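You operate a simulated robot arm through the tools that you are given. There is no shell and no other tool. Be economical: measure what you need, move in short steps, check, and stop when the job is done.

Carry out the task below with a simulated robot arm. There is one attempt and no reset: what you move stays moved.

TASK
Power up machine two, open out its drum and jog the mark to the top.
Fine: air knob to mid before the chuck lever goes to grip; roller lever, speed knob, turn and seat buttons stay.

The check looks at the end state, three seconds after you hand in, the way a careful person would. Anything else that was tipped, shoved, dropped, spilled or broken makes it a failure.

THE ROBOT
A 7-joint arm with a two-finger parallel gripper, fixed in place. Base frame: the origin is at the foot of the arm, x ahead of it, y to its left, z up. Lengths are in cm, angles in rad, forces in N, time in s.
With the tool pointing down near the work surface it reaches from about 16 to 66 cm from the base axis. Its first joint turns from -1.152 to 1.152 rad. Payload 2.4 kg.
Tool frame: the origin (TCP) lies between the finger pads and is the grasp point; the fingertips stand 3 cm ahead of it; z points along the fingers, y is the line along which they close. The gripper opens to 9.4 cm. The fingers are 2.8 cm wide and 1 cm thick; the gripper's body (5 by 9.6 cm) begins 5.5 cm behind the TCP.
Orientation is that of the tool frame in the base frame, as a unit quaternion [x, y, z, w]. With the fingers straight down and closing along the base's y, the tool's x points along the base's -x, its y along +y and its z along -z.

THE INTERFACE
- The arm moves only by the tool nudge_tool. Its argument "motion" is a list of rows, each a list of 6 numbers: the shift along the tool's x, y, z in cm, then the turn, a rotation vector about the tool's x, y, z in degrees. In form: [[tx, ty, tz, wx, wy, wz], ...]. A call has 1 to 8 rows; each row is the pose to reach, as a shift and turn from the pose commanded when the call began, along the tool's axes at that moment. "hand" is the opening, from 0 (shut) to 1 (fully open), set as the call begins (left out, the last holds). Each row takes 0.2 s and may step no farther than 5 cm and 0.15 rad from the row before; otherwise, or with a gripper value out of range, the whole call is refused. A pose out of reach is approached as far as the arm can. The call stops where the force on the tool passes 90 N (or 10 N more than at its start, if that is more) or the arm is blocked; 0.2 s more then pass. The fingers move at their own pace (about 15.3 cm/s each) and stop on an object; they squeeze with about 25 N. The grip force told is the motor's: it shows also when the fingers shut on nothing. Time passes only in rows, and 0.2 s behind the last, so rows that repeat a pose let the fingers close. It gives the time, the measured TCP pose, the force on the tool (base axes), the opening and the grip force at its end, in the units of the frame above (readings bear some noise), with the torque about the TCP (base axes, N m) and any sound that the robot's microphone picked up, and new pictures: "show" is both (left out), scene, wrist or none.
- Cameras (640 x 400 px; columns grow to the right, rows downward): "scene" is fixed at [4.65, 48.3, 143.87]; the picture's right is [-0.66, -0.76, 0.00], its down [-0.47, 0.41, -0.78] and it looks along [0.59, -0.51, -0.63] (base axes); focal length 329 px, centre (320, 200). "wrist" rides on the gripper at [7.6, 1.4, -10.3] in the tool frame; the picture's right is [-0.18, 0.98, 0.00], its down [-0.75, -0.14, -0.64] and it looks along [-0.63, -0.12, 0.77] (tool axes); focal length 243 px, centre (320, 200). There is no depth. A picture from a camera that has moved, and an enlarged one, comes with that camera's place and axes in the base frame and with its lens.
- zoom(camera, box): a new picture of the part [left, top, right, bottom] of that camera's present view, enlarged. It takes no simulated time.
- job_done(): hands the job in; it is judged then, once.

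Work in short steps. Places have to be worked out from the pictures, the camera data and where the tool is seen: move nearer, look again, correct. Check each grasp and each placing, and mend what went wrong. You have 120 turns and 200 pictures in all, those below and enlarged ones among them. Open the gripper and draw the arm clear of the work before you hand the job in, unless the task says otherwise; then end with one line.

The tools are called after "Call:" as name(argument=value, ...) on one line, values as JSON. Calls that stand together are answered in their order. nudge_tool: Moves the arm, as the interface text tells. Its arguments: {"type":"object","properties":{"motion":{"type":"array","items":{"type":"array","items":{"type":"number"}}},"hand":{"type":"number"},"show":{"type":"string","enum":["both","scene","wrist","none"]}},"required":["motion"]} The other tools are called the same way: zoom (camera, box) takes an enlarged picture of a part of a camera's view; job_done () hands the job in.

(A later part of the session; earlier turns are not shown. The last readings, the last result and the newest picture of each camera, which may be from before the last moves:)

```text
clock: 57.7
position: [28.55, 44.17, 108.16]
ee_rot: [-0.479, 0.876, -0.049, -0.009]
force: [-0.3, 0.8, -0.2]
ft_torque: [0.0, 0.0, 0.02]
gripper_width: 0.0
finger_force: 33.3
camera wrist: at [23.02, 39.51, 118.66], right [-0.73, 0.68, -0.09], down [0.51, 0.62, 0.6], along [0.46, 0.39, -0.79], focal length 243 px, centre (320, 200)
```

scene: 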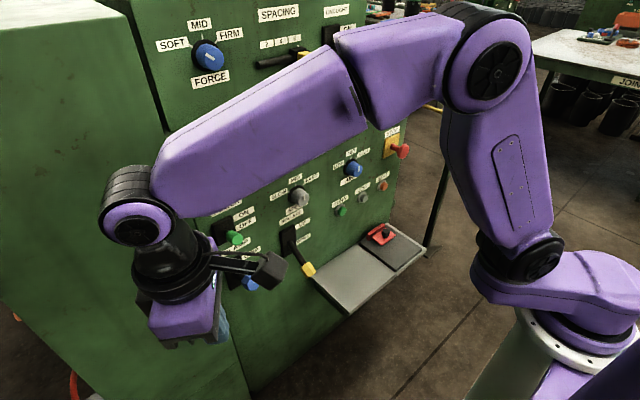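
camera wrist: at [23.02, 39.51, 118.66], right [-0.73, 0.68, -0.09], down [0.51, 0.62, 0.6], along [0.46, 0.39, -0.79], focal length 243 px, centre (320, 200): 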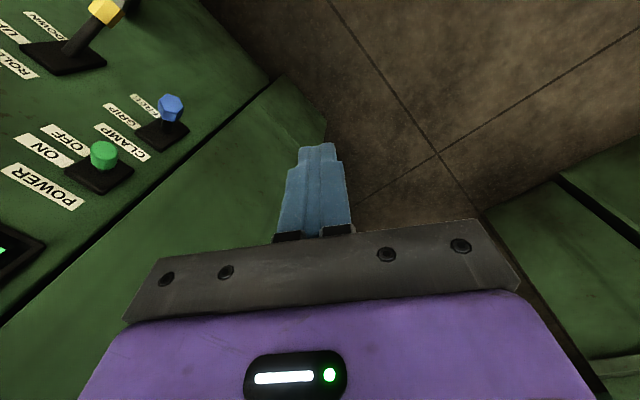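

I see the cabinet's left edge and another green structure further left. I'll pitch up and yaw further left to see beyond.

Call:
nudge_tool(motion=[[0, 0, 0, 0, -7, -3], [0, 0, 0, 0, -14, -6], [0, 0, 0, 0, -21, -9], [0, 0, 0, 0, -28, -12], [0, 0, 0, 0, -35, -12]], show="wrist")

Call:
zoom(camera="wrist", box=[320, 0, 640, 200])

```text
clock: 58.9
position: [28.53, 44.11, 108.0]
ee_rot: [-0.559, 0.785, 0.098, 0.25]
force: [-1.0, 0.4, 0.7]
ft_torque: [-0.01, 0.03, 0.03]
gripper_width: 0.0
finger_force: 33.4
camera wrist: at [22.61, 33.82, 112.76], right [-0.86, 0.5, -0.03], down [0.14, 0.29, 0.95], along [0.48, 0.81, -0.32], focal length 243 px, centre (320, 200)
```

wrist: 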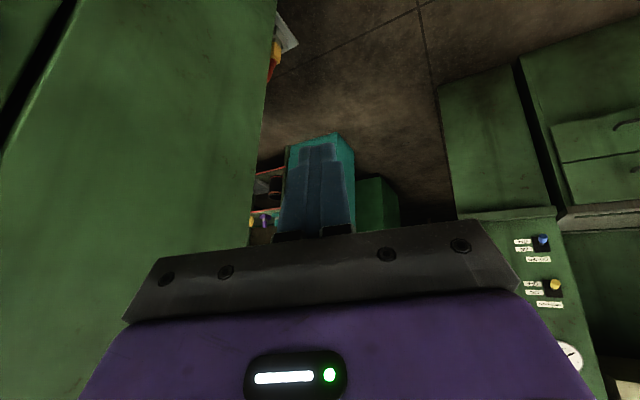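

```text
2.00 times, centred on (480, 100) of wrist
camera zoom: at [22.61, 33.82, 112.76], right [-0.86, 0.5, -0.03], down [0.14, 0.29, 0.95], along [0.48, 0.81, -0.32], focal length 485 px, centre (0, 400)
```

zoom: 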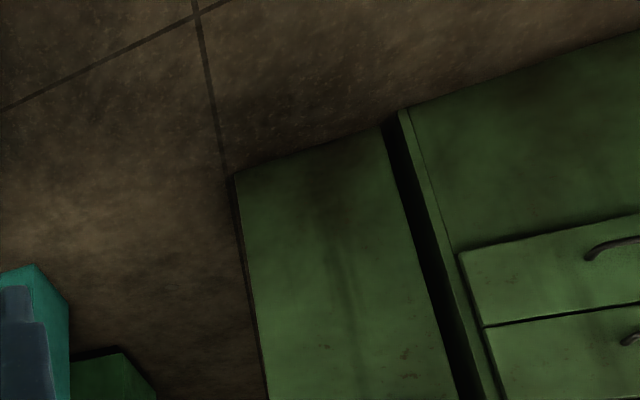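

The other panel on the left is a different machine. Something orange and white peeks out low behind our cabinet's left face (about y≥64, z≈50), likely the drum. I'll move the camera farther left with the tool pointing down and facing +x.

Call:
nudge_tool(motion=[[-1.7, 0.7, 0.9, 0, 7, 2.4], [-3.3, 1.4, 1.7, 0, 14, 4.8], [-5, 2.1, 2.6, 0, 21, 7.2], [-6.6, 2.8, 3.5, 0, 28, 9.6], [-8.3, 3.56, 4.33, 0, 35, 12]], show="none")

Call:
nudge_tool(motion=[[0, 0, 0, 0, 0, 8], [0, 0, 0, 0, 0, 16], [0, 0, 0, 0, 0, 24], [0, 0, 0, 0, 0, 32], [0, 0, 0, 0, 0, 40], [0, 0, 0, 0, 0, 48]], show="both")

```text
clock: 60.1
position: [28.68, 54.03, 108.03]
ee_rot: [-0.478, 0.877, -0.05, -0.01]
force: [1.1, 0.3, -0.7]
ft_torque: [-0.02, 0.0, 0.0]
gripper_width: 0.0
finger_force: 32.8
```

```text
clock: 61.5
position: [28.61, 54.12, 107.93]
ee_rot: [-0.078, 0.996, -0.049, 0.012]
force: [-0.1, -0.7, 0.0]
ft_torque: [0.01, 0.03, 0.01]
gripper_width: 0.0
finger_force: 32.7
camera wrist: at [20.8, 55.29, 117.91], right [0.03, 1.0, -0.09], down [0.75, 0.04, 0.66], along [0.67, -0.09, -0.74], focal length 243 px, centre (320, 200)
```

scene: 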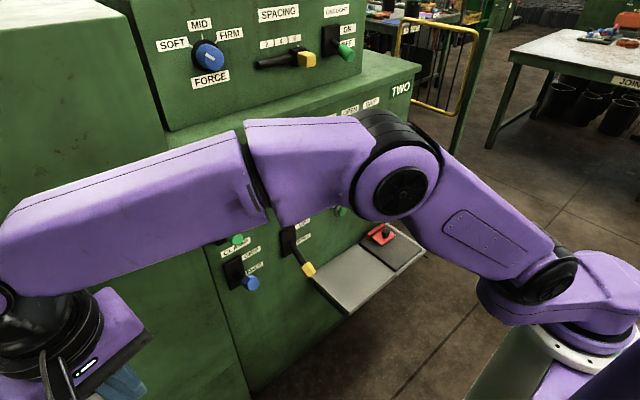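
wrist: 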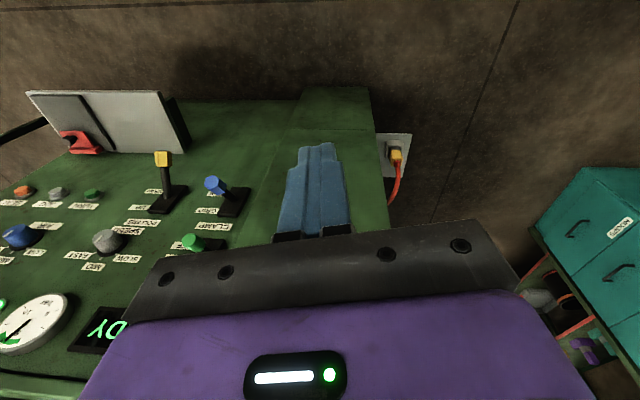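

That is only a power plug on the cabinet, no drum there. I'll check the background for the drum in enlarged views.

Call:
zoom(camera="scene", box=[340, 0, 540, 120])

Call:
zoom(camera="wrist", box=[0, 130, 260, 310])

```text
3.20 times, centred on (440, 60) of scene
camera zoom: at [4.65, 48.3, 143.87], right [-0.66, -0.76, 0.0], down [-0.47, 0.41, -0.78], along [0.59, -0.51, -0.63], focal length 1052 px, centre (-64, 648)
```

zoom: 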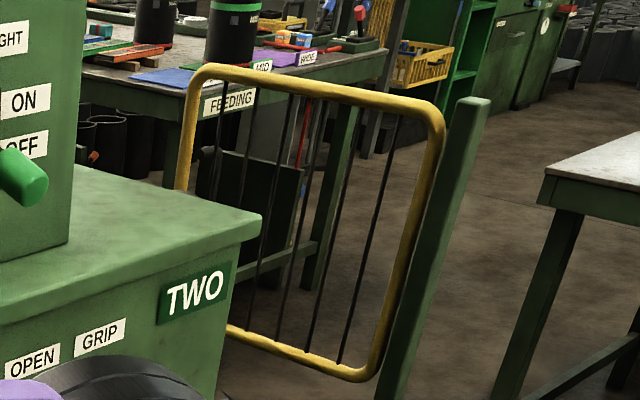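

```text
2.22 times, centred on (130, 220) of wrist
camera zoom: at [20.8, 55.29, 117.91], right [0.03, 1.0, -0.09], down [0.75, 0.04, 0.66], along [0.67, -0.09, -0.74], focal length 539 px, centre (742, 156)
```

zoom: 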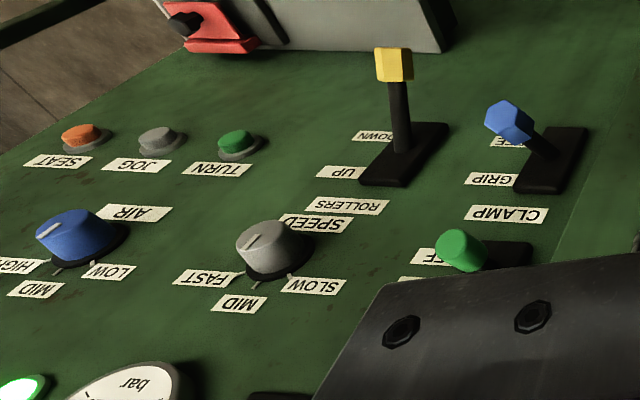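

The levers confirm clamp at GRIP, but no drum is in view. I'll raise the camera and look horizontally over the console for the drum.

Call:
nudge_tool(motion=[[-0.5, -4.5, -1.4, 0, -2, 0], [-1, -9, -2.8, 0, -6, 0], [-1.4, -13.5, -4.2, 0, -10, 0], [-1.9, -18, -5.7, 0, -14, 0], [-2.4, -22.5, -7.1, 0, -18, 0], [-2.8, -27, -8.5, 0, -24, 0], [-3.3, -31.5, -10, 0, -30, 0], [-3.8, -36, -11.4, 0, -36, 0]], show="both")

```text
clock: 63.3
position: [37.72, 20.62, 122.95]
ee_rot: [-0.091, 0.943, -0.022, 0.319]
force: [0.6, -0.6, 0.5]
ft_torque: [0.0, 0.02, 0.0]
gripper_width: 0.0
finger_force: 33.6
camera wrist: at [25.45, 20.25, 126.35], right [-0.01, 1.0, 0.01], down [0.22, -0.01, 0.98], along [0.98, 0.02, -0.22], focal length 243 px, centre (320, 200)
```

scene: 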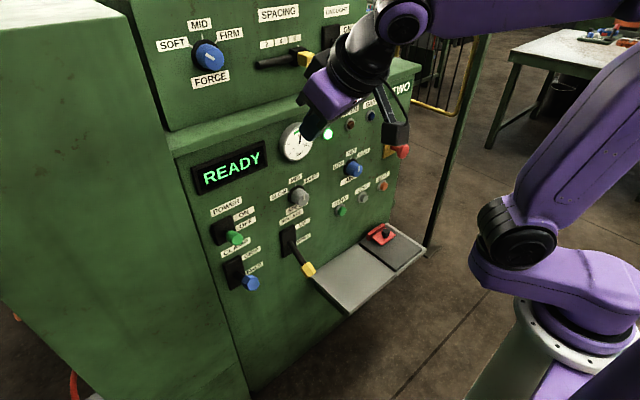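
wrist: 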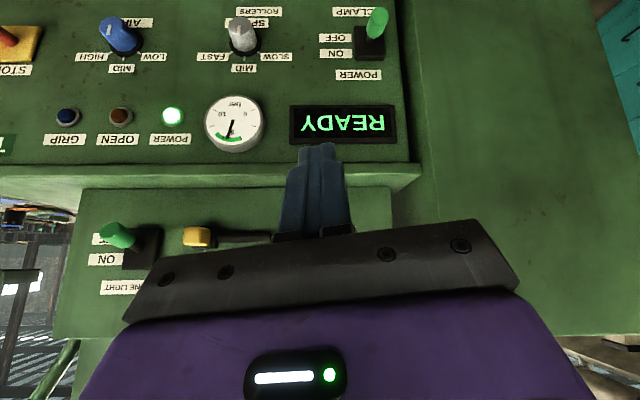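

Upper cabinet's top is about z≈139. I'll raise the camera above it to look behind.

Call:
nudge_tool(motion=[[-2.1, -0.3, -4, 0, -3, 0], [-4.2, -0.6, -8, 0, -6, 0], [-6.3, -1, -12, 0, -9, 0], [-8.4, -1.3, -16, 0, -12, 0]], show="wrist")

```text
clock: 64.3
position: [34.8, 20.46, 140.67]
ee_rot: [-0.093, 0.904, -0.012, 0.417]
force: [-0.3, 0.0, -0.3]
ft_torque: [-0.02, 0.0, 0.0]
gripper_width: 0.01
finger_force: 32.5
camera wrist: at [22.23, 19.88, 141.56], right [-0.04, 1.0, 0.04], down [0.02, -0.04, 1.0], along [1.0, 0.04, -0.02], focal length 243 px, centre (320, 200)
```

wrist: 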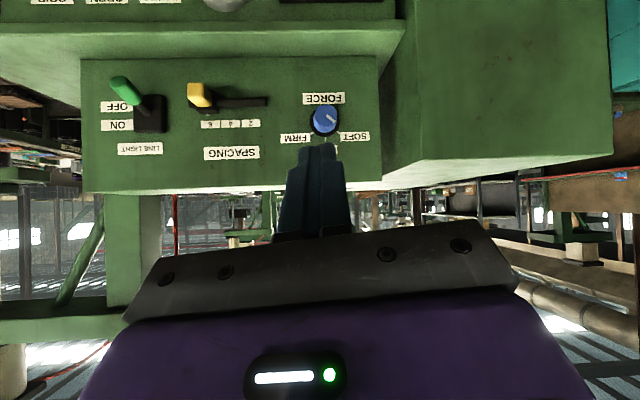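

I'll zoom in on the regions beyond the cabinet on both sides.

Call:
zoom(camera="wrist", box=[0, 70, 300, 270])

Call:
zoom(camera="wrist", box=[380, 130, 640, 330])

```text
2.00 times, centred on (150, 170) of wrist
camera zoom: at [22.23, 19.88, 141.56], right [-0.04, 1.0, 0.04], down [0.02, -0.04, 1.0], along [1.0, 0.04, -0.02], focal length 485 px, centre (660, 260)
```

zoom: 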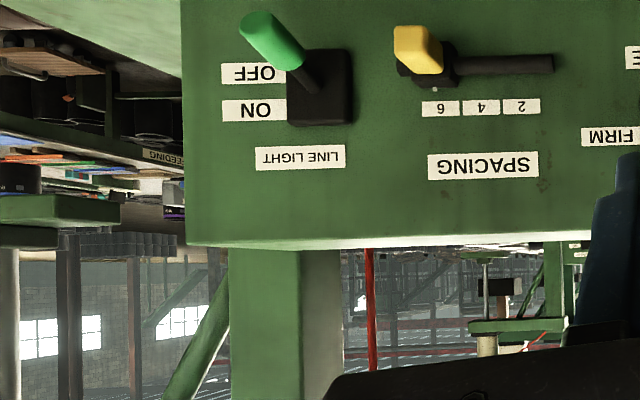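

```text
2.00 times, centred on (510, 230) of wrist
camera zoom: at [22.23, 19.88, 141.56], right [-0.04, 1.0, 0.04], down [0.02, -0.04, 1.0], along [1.0, 0.04, -0.02], focal length 485 px, centre (-60, 140)
```

zoom: 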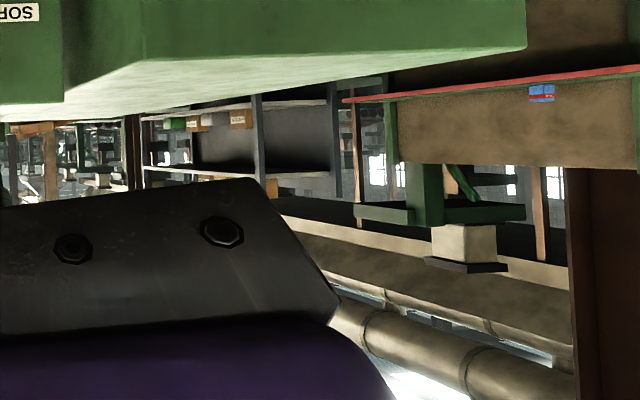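

Going higher and pitching the camera down to look behind the upper cabinet.

Call:
nudge_tool(motion=[[-2.8, -2.4, -2.9, 0, 5, 0], [-5.7, -4.7, -5.7, 0, 10, 0], [-8.5, -7.1, -8.6, 0, 16, 0], [-11.4, -9.5, -11.5, 0, 22, 0]], show="both")

```text
clock: 65.3
position: [34.65, 11.85, 149.23]
ee_rot: [-0.092, 0.95, -0.024, 0.297]
force: [0.4, 0.7, 0.6]
ft_torque: [0.01, 0.01, -0.01]
gripper_width: 0.0
finger_force: 32.8
out of reach, approached as far as the arm can: row 3, 4
camera wrist: at [22.59, 11.71, 153.24], right [-0.01, 1.0, 0.0], down [0.26, 0.0, 0.96], along [0.96, 0.01, -0.26], focal length 243 px, centre (320, 200)
```

scene: 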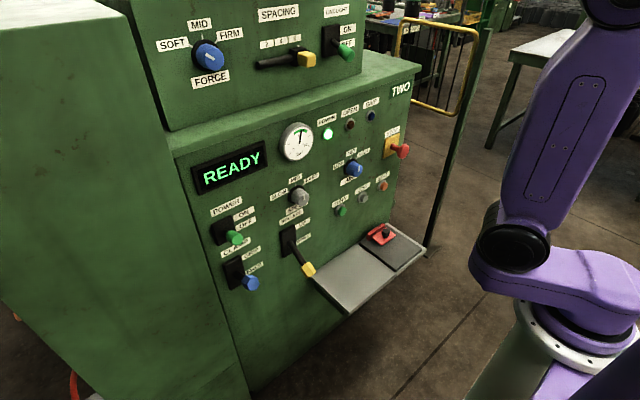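
wrist: 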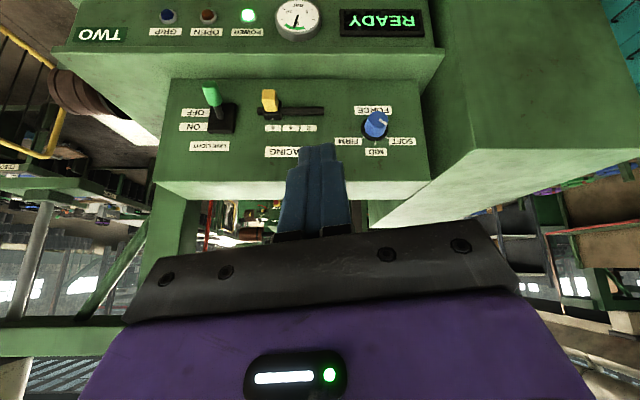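

A brown ribbed cylinder is visible behind the console's right end; that looks like the drum. Zooming in.

Call:
zoom(camera="wrist", box=[0, 0, 200, 200])

```text
2.00 times, centred on (100, 100) of wrist
camera zoom: at [22.59, 11.71, 153.24], right [-0.01, 1.0, 0.0], down [0.26, 0.0, 0.96], along [0.96, 0.01, -0.26], focal length 485 px, centre (760, 400)
```

zoom: 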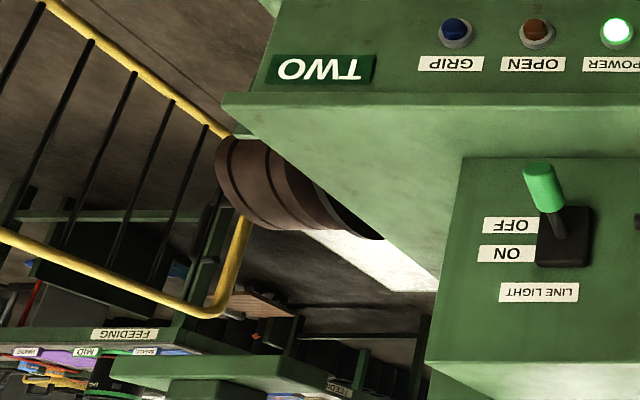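

Yes, the drum is behind the console's right end. I'll move the camera to the right for a clear view.

Call:
nudge_tool(motion=[[1.6, -4.1, 1.2, 0, 0, 0], [3.3, -8.3, 2.4, 0, 0, 0], [5, -12.4, 3.6, 0, 0, 0], [6.6, -16.6, 4.8, 0, 0, 0], [8.3, -20.7, 5.9, 0, 0, 0], [10, -24.9, 7.1, 0, 0, 0], [11.6, -29, 8.3, 0, 0, 0], [13.3, -33.2, 9.5, 0, 0, 0]], show="wrist")

```text
clock: 67.1
position: [34.35, -22.96, 136.81]
ee_rot: [-0.091, 0.95, -0.024, 0.298]
force: [-0.6, -0.4, -0.1]
ft_torque: [-0.02, -0.01, 0.02]
gripper_width: 0.0
finger_force: 33.2
camera wrist: at [22.23, -23.15, 140.89], right [-0.01, 1.0, 0.01], down [0.26, 0.0, 0.96], along [0.96, 0.01, -0.26], focal length 243 px, centre (320, 200)
```

wrist: 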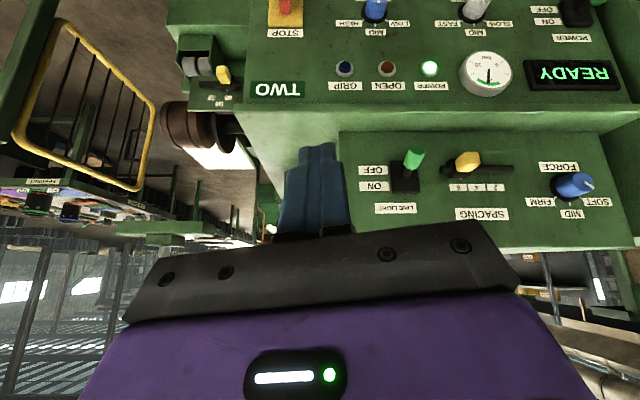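

There's also a small side unit with a yellow lever beside the console. Zooming in on it and the drum.

Call:
zoom(camera="wrist", box=[140, 20, 280, 120])

Call:
zoom(camera="wrist", box=[140, 80, 290, 200])

```text
4.00 times, centred on (210, 70) of wrist
camera zoom: at [22.23, -23.15, 140.89], right [-0.01, 1.0, 0.01], down [0.26, 0.0, 0.96], along [0.96, 0.01, -0.26], focal length 970 px, centre (760, 720)
```

zoom: 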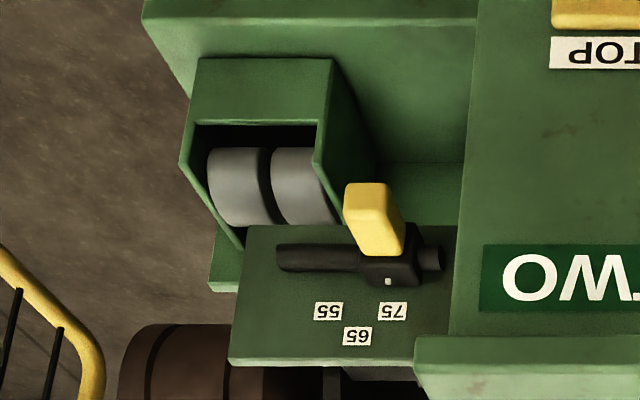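

```text
3.33 times, centred on (215, 140) of wrist
camera zoom: at [22.23, -23.15, 140.89], right [-0.01, 1.0, 0.01], down [0.26, 0.0, 0.96], along [0.96, 0.01, -0.26], focal length 809 px, centre (670, 400)
```

zoom: 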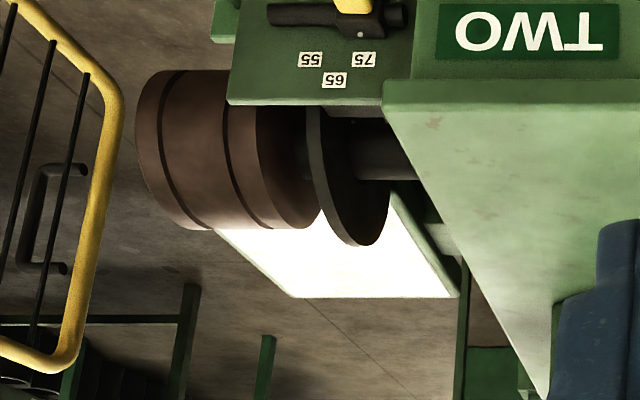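

The drum is a brown cylinder with its axis along y. I'll move further right for a closer look at its surface and mark.

Call:
nudge_tool(motion=[[1.3, -4, 1, 0, 0, 0], [2.6, -8, 2, 0, 0, 0], [3.9, -12, 3, 0, 0, 0], [5.2, -16, 4, 0, 0, 0], [6.5, -20, 5, 0, 0, 0]], show="wrist")

Call:
zoom(camera="wrist", box=[130, 60, 290, 200])

```text
clock: 68.3
position: [35.27, -43.53, 131.35]
ee_rot: [-0.091, 0.95, -0.024, 0.298]
force: [0.5, 0.5, -0.2]
ft_torque: [-0.02, 0.01, 0.0]
gripper_width: 0.02
finger_force: 32.6
camera wrist: at [23.16, -43.84, 135.42], right [-0.01, 1.0, 0.0], down [0.26, 0.0, 0.96], along [0.96, 0.01, -0.26], focal length 243 px, centre (320, 200)
```

wrist: 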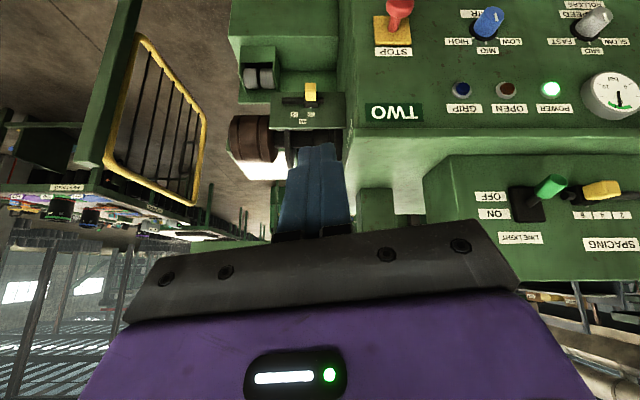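

```text
2.86 times, centred on (210, 130) of wrist
camera zoom: at [23.16, -43.84, 135.42], right [-0.01, 1.0, 0.0], down [0.26, 0.0, 0.96], along [0.96, 0.01, -0.26], focal length 693 px, centre (634, 400)
```

zoom: 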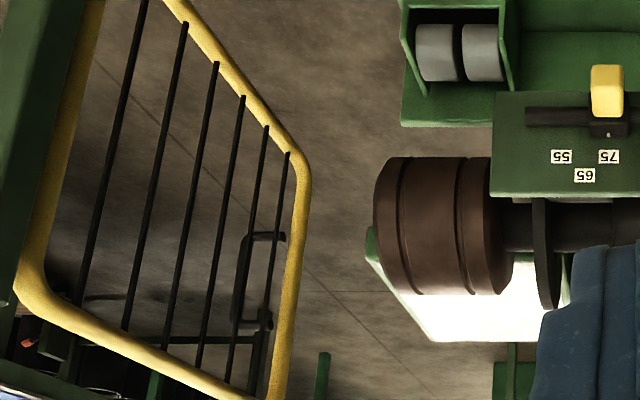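

Drum located at about (90,-63,100). Zooming in tighter to see its state and any mark.

Call:
zoom(camera="wrist", box=[220, 105, 290, 175])

Call:
zoom(camera="wrist", box=[430, 70, 570, 130])

```text
5.71 times, centred on (255, 140) of wrist
camera zoom: at [23.16, -43.84, 135.42], right [-0.01, 1.0, 0.0], down [0.26, 0.0, 0.96], along [0.96, 0.01, -0.26], focal length 1386 px, centre (691, 543)
```

zoom: 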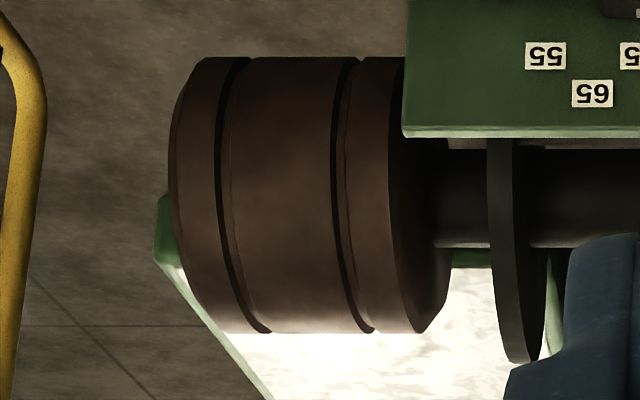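

```text
4.57 times, centred on (500, 100) of wrist
camera zoom: at [23.16, -43.84, 135.42], right [-0.01, 1.0, 0.0], down [0.26, 0.0, 0.96], along [0.96, 0.01, -0.26], focal length 1109 px, centre (-503, 657)
```

zoom: 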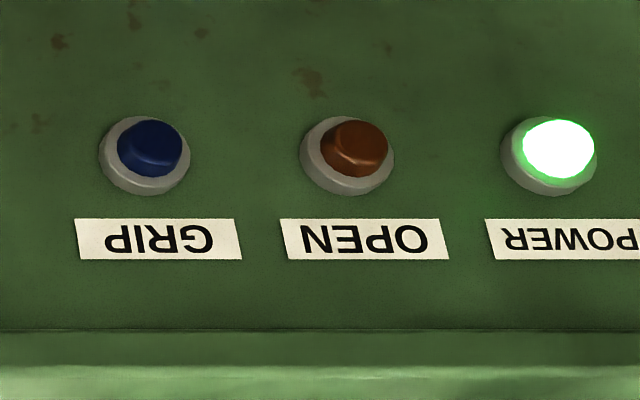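

The drum looks closed, with the GRIP and OPEN lamps unlit, so the clamp hasn't acted. I'll return to the clamp lever and cycle it (down to FREE, back to GRIP) while listening for a response.

Call:
nudge_tool(motion=[[0.3, 4.2, 1.6, 0, 0, 0], [0.5, 8.5, 3.1, 0, 0, 0], [0.8, 12.7, 4.7, 0, 0, 0], [1.1, 17, 6.3, 0, 0, 0], [1.4, 21.2, 7.9, 0, 0, 0], [1.6, 25.4, 9.4, 0, 0, 0], [1.9, 29.7, 11, 0, 0, 0], [2.2, 33.9, 12.6, 0, 0, 0]], show="none")

Call:
nudge_tool(motion=[[-0.2, 4.5, 1.8, 0, 0, 0], [-0.4, 9, 3.7, 0, 0, 0], [-0.6, 13.6, 5.6, 0, 0, 0], [-0.8, 18.1, 7.4, 0, 0, 0], [-1, 22.6, 9.3, 0, 0, 0], [-1.2, 27.1, 11.2, 0, 0, 0], [-1.4, 31.7, 13, 0, 0, 0], [-1.6, 36.2, 14.9, 0, 0, 0]], show="none")

```text
clock: 70.1
position: [35.0, -10.75, 116.48]
ee_rot: [-0.09, 0.95, -0.025, 0.298]
force: [1.1, -0.4, 0.6]
ft_torque: [-0.02, 0.01, -0.03]
gripper_width: 0.0
finger_force: 32.7
```

```text
clock: 71.9
position: [39.01, 25.16, 101.37]
ee_rot: [-0.112, 0.948, -0.031, 0.297]
force: [-0.9, 0.8, 0.6]
ft_torque: [-0.01, 0.02, -0.07]
gripper_width: 0.0
finger_force: 33.3
```

Approaching above and in front of the clamp handle, with a look.

Call:
nudge_tool(motion=[[0.1, 1.5, 3.6, 0, 0, 0], [0.1, 3, 7.1, 0, 0, 0], [0.2, 4.4, 10.6, 0, 0, 0], [0.2, 4.4, 10.6, 0, 0, 0]], show="wrist")

```text
clock: 72.9
position: [44.24, 29.56, 92.07]
ee_rot: [-0.091, 0.95, -0.023, 0.298]
force: [-0.5, 0.7, 0.0]
ft_torque: [0.01, 0.0, -0.02]
gripper_width: 0.0
finger_force: 32.7
camera wrist: at [32.15, 29.39, 96.05], right [-0.01, 1.0, 0.01], down [0.26, 0.0, 0.96], along [0.96, 0.01, -0.26], focal length 243 px, centre (320, 200)
```

wrist: 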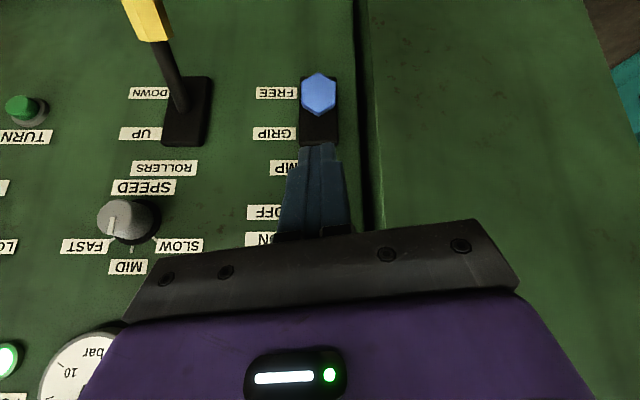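

Pressing the handle down from above with closed fingers.

Call:
nudge_tool(motion=[[-1, -0.3, 3.5, 0, 0, 0], [-1.9, -0.5, 7, 0, 0, 0], [-0.8, -0.3, 8.6, 0, 0, 0], [0.3, -0.1, 10.2, 0, 0, 0], [1.4, 0.1, 11.8, 0, 0, 0], [2.4, 0.3, 13.3, 0, 0, 0], [3.5, 0.5, 14.9, 0, 0, 0], [4.3, 0.6, 16.1, 0, 0, 0]], show="both")

```text
clock: 74.8
position: [50.01, 29.4, 77.02]
ee_rot: [-0.09, 0.949, -0.025, 0.302]
force: [-23.9, -12.1, 36.0]
ft_torque: [-0.34, 0.55, -0.11]
gripper_width: 0.0
finger_force: 33.1
stopped in row 8: the force on the tool passed its limit at 94 N (the readings are from after the stop); the commanded pose is now the measured one
camera wrist: at [37.94, 29.34, 80.87], right [0.0, 1.0, 0.01], down [0.25, 0.0, 0.97], along [0.97, 0.01, -0.25], focal length 243 px, centre (320, 200)
```

scene: 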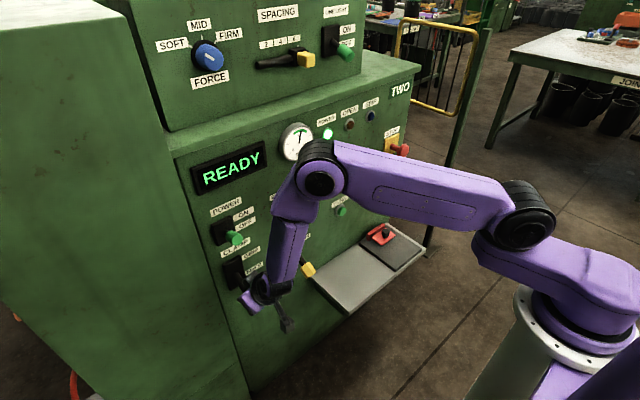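
wrist: 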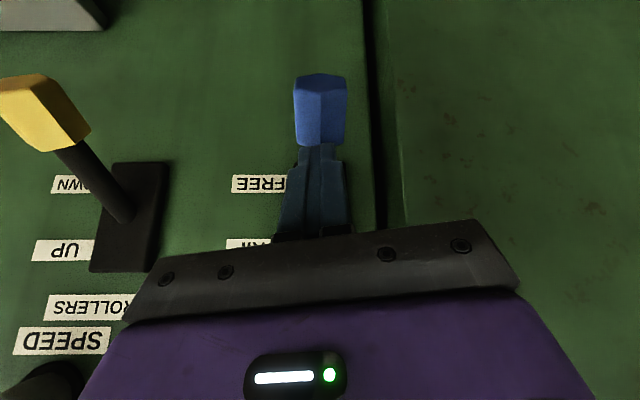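

No reaction going to FREE either. I need a baseline: view the drum now with the lever at FREE, to compare with the earlier GRIP view.

Call:
nudge_tool(motion=[[0, 0, -4.8, 0, 0, 0], [0, 0, -9.6, 0, 0, 0], [-0.3, -4.1, -12, 0, 0, 0], [-0.5, -8.2, -14.4, 0, 0, 0], [-0.8, -12.3, -16.8, 0, 0, 0], [-1, -16.4, -19.2, 0, 0, 0], [-1.3, -20.5, -21.6, 0, 0, 0], [-1.5, -24.6, -24, 0, 0, 0]], show="none")

Call:
nudge_tool(motion=[[-0.3, -4.1, -2.4, 0, 0, 0], [-0.5, -8.2, -4.8, 0, 0, 0], [-0.8, -12.3, -7.2, 0, 0, 0], [-1, -16.4, -9.6, 0, 0, 0], [-1.3, -20.5, -12, 0, 0, 0], [-1.5, -24.6, -14.4, 0, 0, 0], [-1.8, -28.7, -16.8, 0, 0, 0], [-2, -32.8, -19.2, 0, 0, 0]], show="none")

Call:
nudge_tool(motion=[[-0.3, -4.1, -1.5, 0, 0, 0], [-0.5, -8.2, -3, 0, 0, 0], [-0.8, -12.3, -4.5, 0, 0, 0], [-1, -16.4, -6, 0, 0, 0]], show="wrist")

```text
clock: 76.6
position: [41.3, 5.63, 99.97]
ee_rot: [-0.091, 0.949, -0.025, 0.301]
force: [-0.3, -0.1, 0.7]
ft_torque: [-0.01, 0.0, 0.02]
gripper_width: 0.03
finger_force: 33.0
```

```text
clock: 78.4
position: [37.23, -26.56, 120.04]
ee_rot: [-0.089, 0.949, -0.025, 0.303]
force: [-0.6, -0.4, -0.3]
ft_torque: [-0.02, -0.02, 0.01]
gripper_width: 0.0
finger_force: 32.9
```

```text
clock: 79.4
position: [36.8, -42.59, 127.14]
ee_rot: [-0.089, 0.949, -0.024, 0.302]
force: [0.4, -0.2, -0.9]
ft_torque: [0.02, -0.02, 0.01]
gripper_width: 0.0
finger_force: 32.7
camera wrist: at [24.6, -42.64, 131.14], right [-0.01, 1.0, 0.01], down [0.26, 0.0, 0.97], along [0.97, 0.01, -0.26], focal length 243 px, centre (320, 200)
```

wrist: 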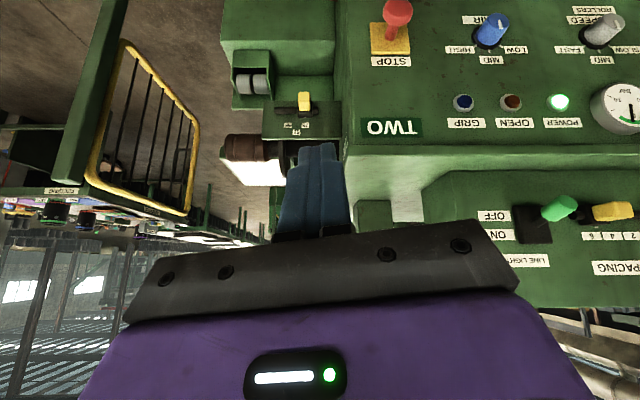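

Call:
zoom(camera="wrist", box=[205, 115, 290, 200])

Call:
zoom(camera="scene", box=[180, 100, 420, 300])

```text
4.71 times, centred on (248, 158) of wrist
camera zoom: at [24.6, -42.64, 131.14], right [-0.01, 1.0, 0.01], down [0.26, 0.0, 0.97], along [0.97, 0.01, -0.26], focal length 1142 px, centre (661, 400)
```

zoom: 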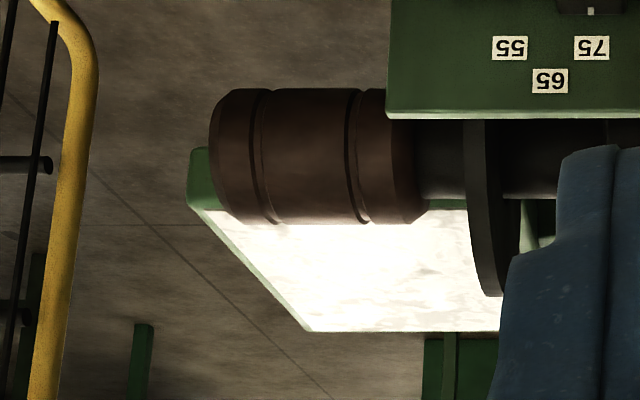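

```text
2.00 times, centred on (300, 200) of scene
camera zoom: at [4.65, 48.3, 143.87], right [-0.66, -0.76, 0.0], down [-0.47, 0.41, -0.78], along [0.59, -0.51, -0.63], focal length 658 px, centre (360, 200)
```

zoom: 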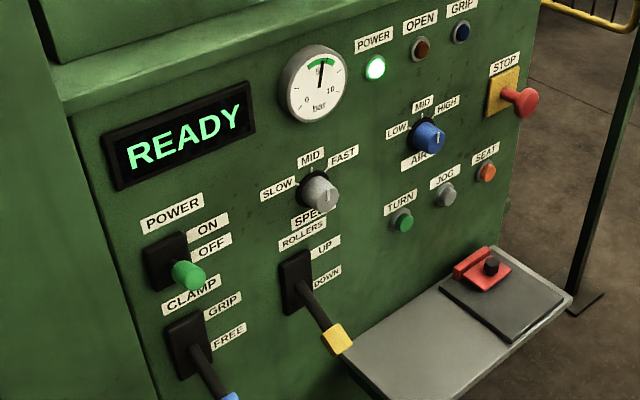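

Comparing views: at GRIP the drum was much larger (0.199 vs 0.119 of the view), so the lever does open the drum and the lamps simply don't show it. I'll go back to the lever and raise it again.

Call:
nudge_tool(motion=[[0.25, 4.1, 1.5, 0, 0, 0], [0.5, 8.2, 3, 0, 0, 0], [0.75, 12.3, 4.5, 0, 0, 0], [1, 16.4, 6, 0, 0, 0], [1.25, 20.5, 8.4, 0, 0, 0], [1.5, 24.6, 10.8, 0, 0, 0], [1.75, 28.7, 13.2, 0, 0, 0], [2, 32.8, 15.6, 0, 0, 0]], show="none")

Call:
nudge_tool(motion=[[0.3, 4.35, 1.85, 0, 0, 0], [0.6, 8.7, 3.7, 0, 0, 0], [0.9, 13, 5.6, 0, 0, 0], [1.2, 17.4, 7.4, 0, 0, 0], [1.4, 21.8, 9.3, 0, 0, 0], [1.7, 26.1, 11.2, 0, 0, 0], [2, 30.5, 13, 0, 0, 0], [2.3, 34.9, 14.9, 0, 0, 0]], show="none")

Call:
nudge_tool(motion=[[0.9, 1.5, 4.2, 0, -4, 0], [1.8, 3.1, 8.4, 0, -8, 0], [2.7, 4.6, 12.7, 0, -12, 0], [3.55, 6.2, 16.9, 0, -15, 0], [3.55, 6.2, 16.9, 0, -15, 0]], hand=0.55, show="wrist")

```text
clock: 81.2
position: [39.14, -10.61, 109.94]
ee_rot: [-0.089, 0.949, -0.024, 0.302]
force: [-0.8, 0.7, 0.2]
ft_torque: [-0.01, -0.02, 0.02]
gripper_width: 0.02
finger_force: 32.9
```

```text
clock: 83.0
position: [40.62, 23.51, 92.74]
ee_rot: [-0.089, 0.948, -0.025, 0.303]
force: [-0.4, 0.6, 0.4]
ft_torque: [0.0, -0.03, 0.01]
gripper_width: 0.0
finger_force: 33.0
```

```text
clock: 84.2
position: [46.7, 29.24, 76.3]
ee_rot: [-0.092, 0.901, -0.012, 0.424]
force: [-0.5, 0.2, 0.2]
ft_torque: [0.01, 0.03, 0.03]
gripper_width: 5.17
finger_force: 0.1
camera wrist: at [34.09, 28.67, 76.87], right [-0.04, 1.0, 0.04], down [0.0, -0.04, 1.0], along [1.0, 0.04, 0.0], focal length 243 px, centre (320, 200)
```

wrist: 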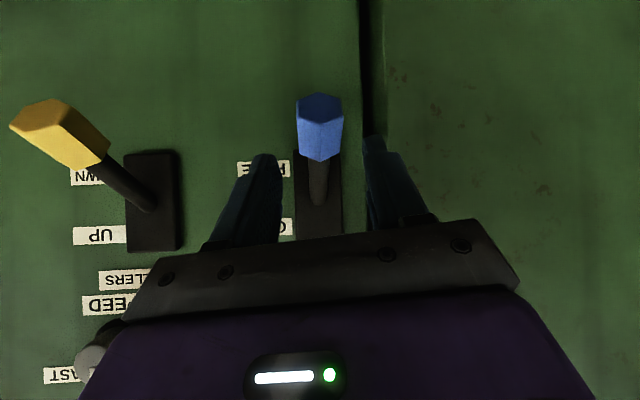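

Lined up. Advance, close, and carry the lever up its arc.

Call:
nudge_tool(motion=[[0, 0.1, 3.1, 0, 0, 0], [0, 0.1, 6.2, 0, 0, 0], [0, 0.1, 6.2, 0, 0, 0]], show="none")

Call:
nudge_tool(motion=[[0, 0, 0, 0, 0, 0], [0, 0, 0, 0, 0, 0], [0, 0, 0, 0, 0, 0]], hand=0, show="none")

Call:
nudge_tool(motion=[[-0.5, 0, -1.1, 0, 0, 0], [-1.1, -0.1, -2.1, 0, 1, 0], [-1.9, -0.2, -3.1, 0, 2, 0], [-2.8, -0.3, -3.9, 0, 4, 0], [-3.8, -0.4, -4.6, 0, 6, 0], [-4.8, -0.6, -5.2, 0, 8, 0], [-6, -0.8, -5.7, 0, 10, 0], [-7.4, -1, -6, 0, 10, 0]], show="wrist")

```text
clock: 85.0
position: [51.53, 29.58, 72.24]
ee_rot: [-0.092, 0.901, -0.013, 0.423]
force: [-0.1, 1.3, -0.4]
ft_torque: [0.0, 0.01, 0.04]
gripper_width: 5.16
finger_force: 0.1
```

```text
clock: 85.8
position: [51.39, 29.65, 72.25]
ee_rot: [-0.092, 0.901, -0.011, 0.424]
force: [3.2, 12.1, -4.4]
ft_torque: [0.54, 0.45, -0.64]
gripper_width: 3.9
finger_force: 44.8
```

```text
clock: 87.6
position: [51.01, 29.86, 81.77]
ee_rot: [-0.094, 0.935, -0.018, 0.34]
force: [-9.1, 19.5, -9.7]
ft_torque: [0.4, 1.14, -0.18]
gripper_width: 3.4
finger_force: 45.1
camera wrist: at [38.63, 29.34, 84.81], right [-0.02, 1.0, 0.02], down [0.18, -0.02, 0.98], along [0.98, 0.03, -0.18], focal length 243 px, centre (320, 200)
```

wrist: 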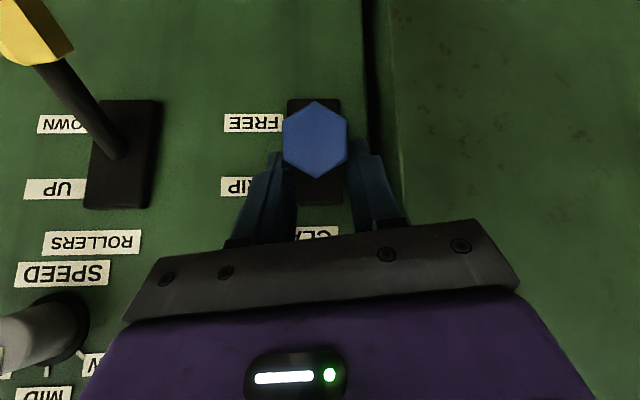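

Lever is well up. Release, back off, and drop below with closed fingers for the final upward push.

Call:
nudge_tool(motion=[[0, 0, 0, 0, 0, 0], [0, 0, 0, 0, 0, 0], [0, 0, -4.5, 0, 0, 0], [0, 0, -9, 0, 0, 0]], hand=0.55, show="none")

Call:
nudge_tool(motion=[[1.9, 0.2, 1.9, 0, -5, 0], [3.9, 0.5, 3.7, 0, -12, 0], [5.8, 0.7, 5.6, 0, -19, 0], [7.8, 0.9, 7.4, 0, -26, 0], [9.7, 1.2, 9.3, 0, -33, 0], [9.7, 1.2, 9.3, 0, -33, 0]], hand=0, show="scene")

```text
clock: 88.6
position: [45.36, 29.08, 89.03]
ee_rot: [-0.09, 0.934, -0.021, 0.344]
force: [0.0, -0.2, -0.4]
ft_torque: [0.0, 0.01, -0.02]
gripper_width: 5.16
finger_force: 0.1
```

```text
clock: 90.0
position: [44.05, 28.97, 75.51]
ee_rot: [-0.092, 0.798, 0.006, 0.595]
force: [0.1, 0.0, 0.5]
ft_torque: [0.0, -0.02, 0.0]
gripper_width: 0.0
finger_force: 24.7
```

scene: 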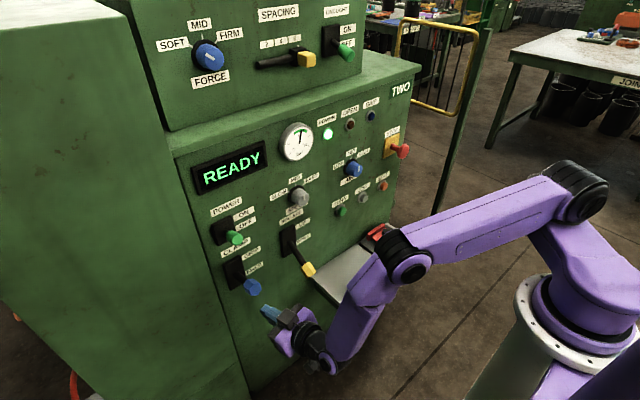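

Positioned below. Forward and push up to the stop.

Call:
nudge_tool(motion=[[-1.1, -0.2, 3.4, 0, 0, 0], [-2.2, -0.3, 6.7, 0, 0, 0], [-3.2, -0.5, 6.4, 0, 0, 0], [-4.1, -0.6, 6.1, 0, 0, 0], [-5.1, -0.7, 5.85, 0, 0, 0], [-6.1, -0.8, 5.6, 0, 0, 0]], show="scene")

```text
clock: 91.4
position: [50.38, 29.03, 77.64]
ee_rot: [-0.105, 0.812, 0.001, 0.574]
force: [-4.8, 7.6, -80.6]
ft_torque: [-0.16, 0.53, -0.02]
gripper_width: 0.01
finger_force: 25.4
```

scene: 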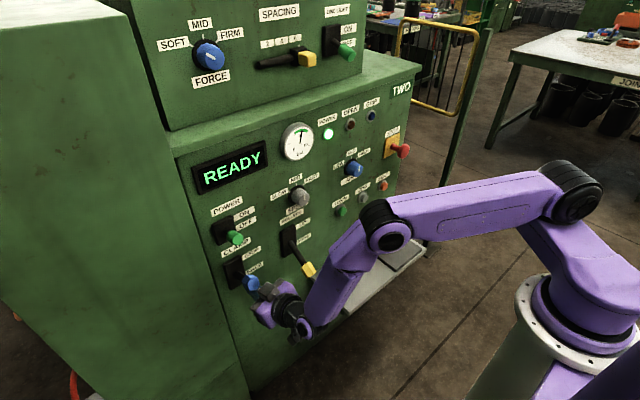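

At the stop again (80 N). Now retreat and travel back to the drum viewpoint.

Call:
nudge_tool(motion=[[2, 0, 0, 0, 0, 0], [3, 0, 0, 0, 0, 0], [3, 0, -4, 0, 0, 0], [3, 0, -7, 0, 0, 0]], show="none")

Call:
nudge_tool(motion=[[-3.5, -1.9, -1.7, 0, 7.6, 0], [-7, -3.8, -3.5, 0, 15.2, 0], [-10.4, -5.7, -5.2, 0, 22.8, 0], [-13.9, -7.6, -6.9, 0, 30.4, 0], [-17.4, -9.5, -8.6, 0, 38, 0], [-17.4, -9.5, -8.6, 0, 38, 0]], show="none")

Call:
nudge_tool(motion=[[-0.1, -4.2, -2, 0, 0, 0], [-0.2, -8.4, -4, 0, 0, 0], [-0.4, -12.6, -6, 0, 0, 0], [-0.5, -16.8, -8, 0, 0, 0], [-0.6, -21, -10, 0, 0, 0], [-0.7, -25.2, -12, 0, 0, 0], [-0.8, -29.4, -14, 0, 0, 0], [-1, -33.6, -16, 0, 0, 0]], show="none")

Call:
nudge_tool(motion=[[-0.1, -4.2, -2, 0, 0, 0], [-0.2, -8.4, -4, 0, 0, 0], [-0.4, -12.6, -6, 0, 0, 0], [-0.5, -16.8, -8, 0, 0, 0], [-0.6, -21, -10, 0, 0, 0], [-0.7, -25.2, -12, 0, 0, 0]], show="wrist")

```text
clock: 92.4
position: [43.73, 28.42, 79.03]
ee_rot: [-0.093, 0.798, 0.007, 0.596]
force: [-0.2, -0.1, -0.2]
ft_torque: [-0.03, 0.0, 0.0]
gripper_width: 0.0
finger_force: 25.0
```

```text
clock: 93.8
position: [41.73, 20.35, 98.91]
ee_rot: [-0.09, 0.949, -0.024, 0.301]
force: [0.7, 0.5, -0.1]
ft_torque: [0.0, 0.03, 0.0]
gripper_width: 0.02
finger_force: 25.1
```

```text
clock: 95.6
position: [38.62, -12.41, 116.12]
ee_rot: [-0.089, 0.949, -0.024, 0.302]
force: [-0.2, 0.3, -0.8]
ft_torque: [0.0, 0.01, 0.01]
gripper_width: 0.0
finger_force: 25.0
```

```text
clock: 97.0
position: [35.98, -37.48, 128.51]
ee_rot: [-0.09, 0.949, -0.024, 0.302]
force: [-1.1, -0.5, 0.2]
ft_torque: [0.02, -0.02, -0.01]
gripper_width: 0.01
finger_force: 24.9
camera wrist: at [23.9, -37.55, 132.45], right [-0.01, 1.0, 0.01], down [0.25, 0.0, 0.97], along [0.97, 0.01, -0.25], focal length 243 px, centre (320, 200)
```

wrist: 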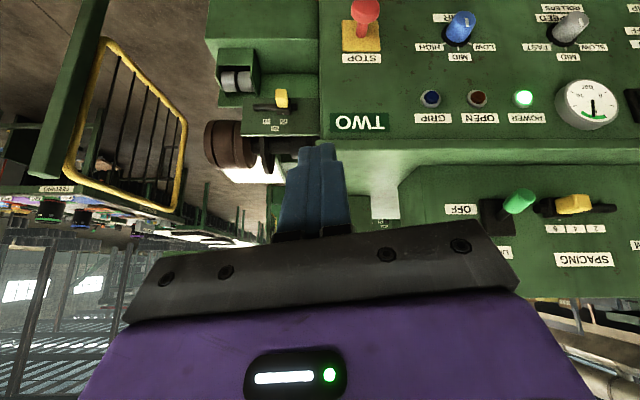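

Call:
zoom(camera="wrist", box=[190, 100, 290, 200])

Call:
zoom(camera="wrist", box=[400, 70, 640, 150])

```text
4.00 times, centred on (240, 150) of wrist
camera zoom: at [23.9, -37.55, 132.45], right [-0.01, 1.0, 0.01], down [0.25, 0.0, 0.97], along [0.97, 0.01, -0.25], focal length 970 px, centre (640, 400)
```

zoom: 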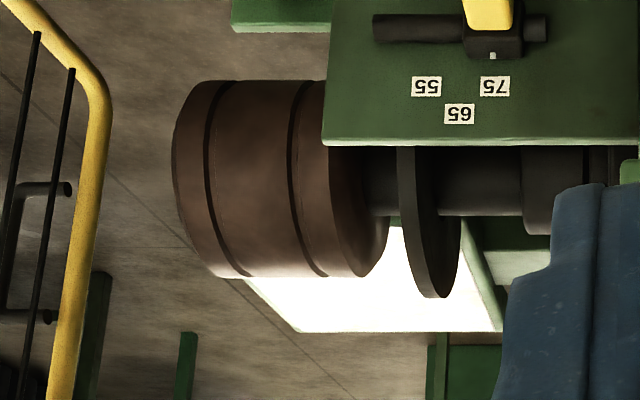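

```text
2.67 times, centred on (520, 110) of wrist
camera zoom: at [23.9, -37.55, 132.45], right [-0.01, 1.0, 0.01], down [0.25, 0.0, 0.97], along [0.97, 0.01, -0.25], focal length 647 px, centre (-213, 440)
```

zoom: 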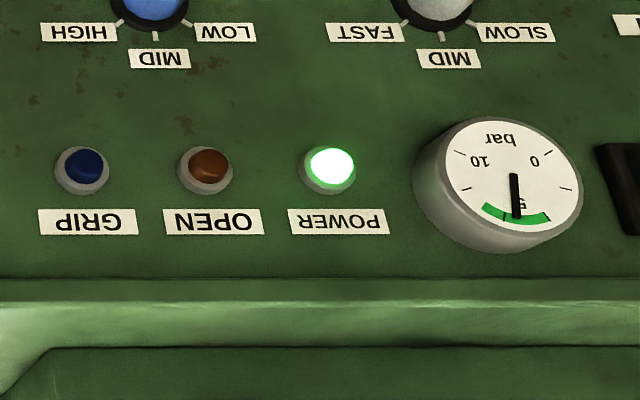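

The drum is open again, and the needle is in the green. No mark on the visible front/top, so it must be jogged round. Heading to the JOG button.

Call:
nudge_tool(motion=[[1.7, 2.3, 3.8, 0, 0, 0], [3.4, 4.6, 7.6, 0, 0, 0], [5, 6.9, 11.4, 0, 0, 0], [6.7, 9.2, 15.3, 0, 0, 0], [8.4, 11.5, 19.1, 0, 0, 0], [10, 13.8, 22.9, 0, 0, 0], [11.7, 16.1, 26.7, 0, 0, 0], [13.4, 18.4, 30.6, 0, 0, 0]], show="none")

Call:
nudge_tool(motion=[[-0.4, 0.9, 4.6, 0, 0, 0], [-0.9, 1.8, 9.2, 0, 0, 0], [-1.4, 2.6, 13.8, 0, 0, 0], [-1.9, 3.5, 18.4, 0, 0, 0], [-1.9, 3.5, 18.4, 0, 0, 0]], show="wrist")

```text
clock: 99.0
position: [42.96, -17.3, 94.06]
ee_rot: [-0.16, 0.939, -0.001, 0.304]
force: [0.1, 0.1, -0.5]
ft_torque: [0.03, 0.0, 0.01]
gripper_width: 0.01
finger_force: 24.8
stopped in row 8: the arm was blocked; the commanded pose is now the measured one
```

```text
clock: 100.2
position: [53.63, -11.7, 79.53]
ee_rot: [-0.16, 0.94, -0.001, 0.302]
force: [-0.1, -0.3, -0.4]
ft_torque: [-0.03, 0.02, -0.05]
gripper_width: 0.0
finger_force: 24.9
camera wrist: at [41.7, -13.7, 83.45], right [-0.15, 0.99, 0.01], down [0.25, 0.03, 0.97], along [0.96, 0.15, -0.25], focal length 243 px, centre (320, 200)
```

wrist: 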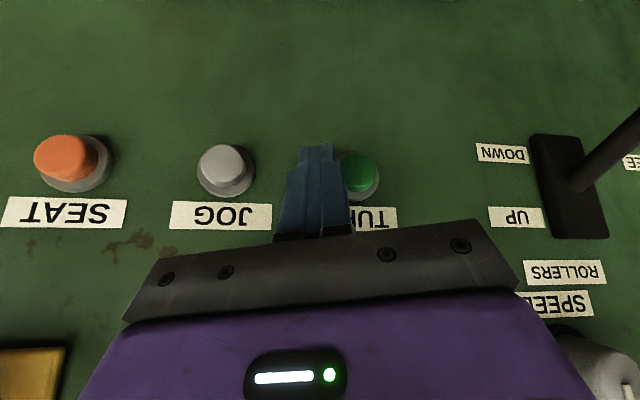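

It drifted toward TURN; I'll back off slightly, yaw right and slide over to JOG (y≈-17).

Call:
nudge_tool(motion=[[0.5, -1, -2.5, 3.5, 0.6, 5], [1, -2.4, -2.8, 7, 1.2, 10], [1.6, -3.6, -2.2, 10.6, 1.8, 15.4], [2.2, -4.7, -0.9, 14.2, 2.5, 20.5], [2.2, -4.7, -0.9, 14.2, 2.5, 20.5]], show="wrist")

```text
clock: 101.4
position: [53.03, -16.86, 79.71]
ee_rot: [0.049, 0.952, -0.066, 0.295]
force: [0.7, 0.7, 0.4]
ft_torque: [0.01, 0.0, -0.01]
gripper_width: 0.0
finger_force: 25.2
camera wrist: at [41.41, -13.56, 83.55], right [0.28, 0.96, 0.01], down [0.24, -0.08, 0.97], along [0.93, -0.27, -0.26], focal length 243 px, centre (320, 200)
```

wrist: 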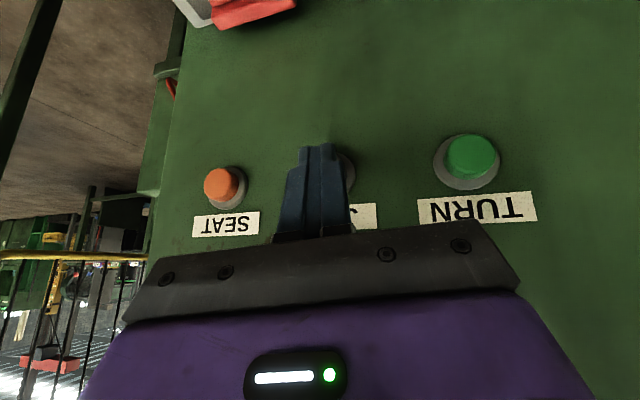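

Aligned with JOG. Press for about one second, release, then travel to the viewpoint.

Call:
nudge_tool(motion=[[-1.07, 0.36, 1.93, 0, 0, 0], [-1.9, 0.5, 2.5, 0, 0, 0], [-2.4, 0.57, 2.82, 0, 0, 0], [-2.4, 0.57, 2.82, 0, 0, 0], [-2.4, 0.57, 2.82, 0, 0, 0], [-2.4, 0.57, 2.82, 0, 0, 0], [-1.07, 0.36, 1.93, 0, 0, 0], [0, 0, 0, 0, 0, 0]], show="none")

Call:
nudge_tool(motion=[[0.7, -0.8, -4.6, 0, 0, 0], [1.4, -1.5, -9.3, 0, 0, 0], [2, -2.3, -14, 0, 0, 0], [2.7, -3.1, -18.6, 0, 0, 0]], show="none")

Call:
nudge_tool(motion=[[-2.1, -2.1, -3.5, 0, 0, 0], [-4.2, -4.2, -7.1, 0, 0, 0], [-6.4, -6.3, -10.6, 0, 0, 0], [-8.5, -8.4, -14.2, 0, 0, 0], [-10.6, -10.4, -17.7, 0, 0, 0], [-12.7, -12.5, -21.3, 0, 0, 0], [-14.9, -14.6, -24.8, 0, 0, 0], [-17, -16.7, -28.4, 0, 0, 0]], show="wrist")

```text
clock: 103.2
position: [52.93, -16.77, 79.85]
ee_rot: [0.048, 0.951, -0.065, 0.297]
force: [-0.4, -0.2, 0.3]
ft_torque: [-0.02, -0.01, 0.01]
gripper_width: 0.0
finger_force: 24.5
heard: click
```

```text
clock: 104.2
position: [39.87, -16.9, 93.87]
ee_rot: [0.049, 0.952, -0.066, 0.296]
force: [0.4, 0.3, -0.1]
ft_torque: [-0.02, -0.04, 0.02]
gripper_width: 0.01
finger_force: 24.7
```

```text
clock: 106.0
position: [35.98, -30.17, 128.23]
ee_rot: [0.048, 0.952, -0.065, 0.296]
force: [0.8, 0.1, -0.8]
ft_torque: [0.05, -0.02, 0.02]
gripper_width: 0.0
finger_force: 25.2
camera wrist: at [24.36, -26.71, 132.14], right [0.28, 0.96, 0.01], down [0.24, -0.08, 0.97], along [0.93, -0.27, -0.26], focal length 243 px, centre (320, 200)
```

wrist: 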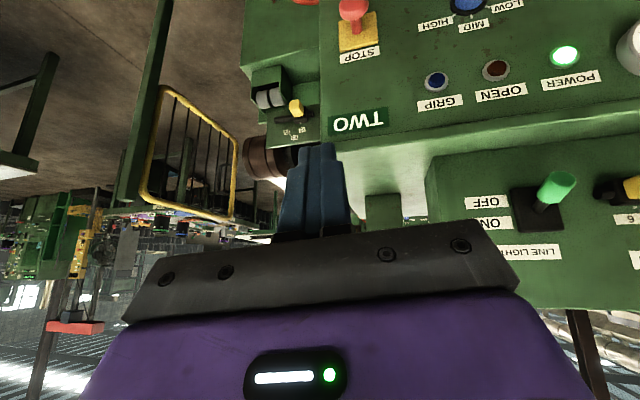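

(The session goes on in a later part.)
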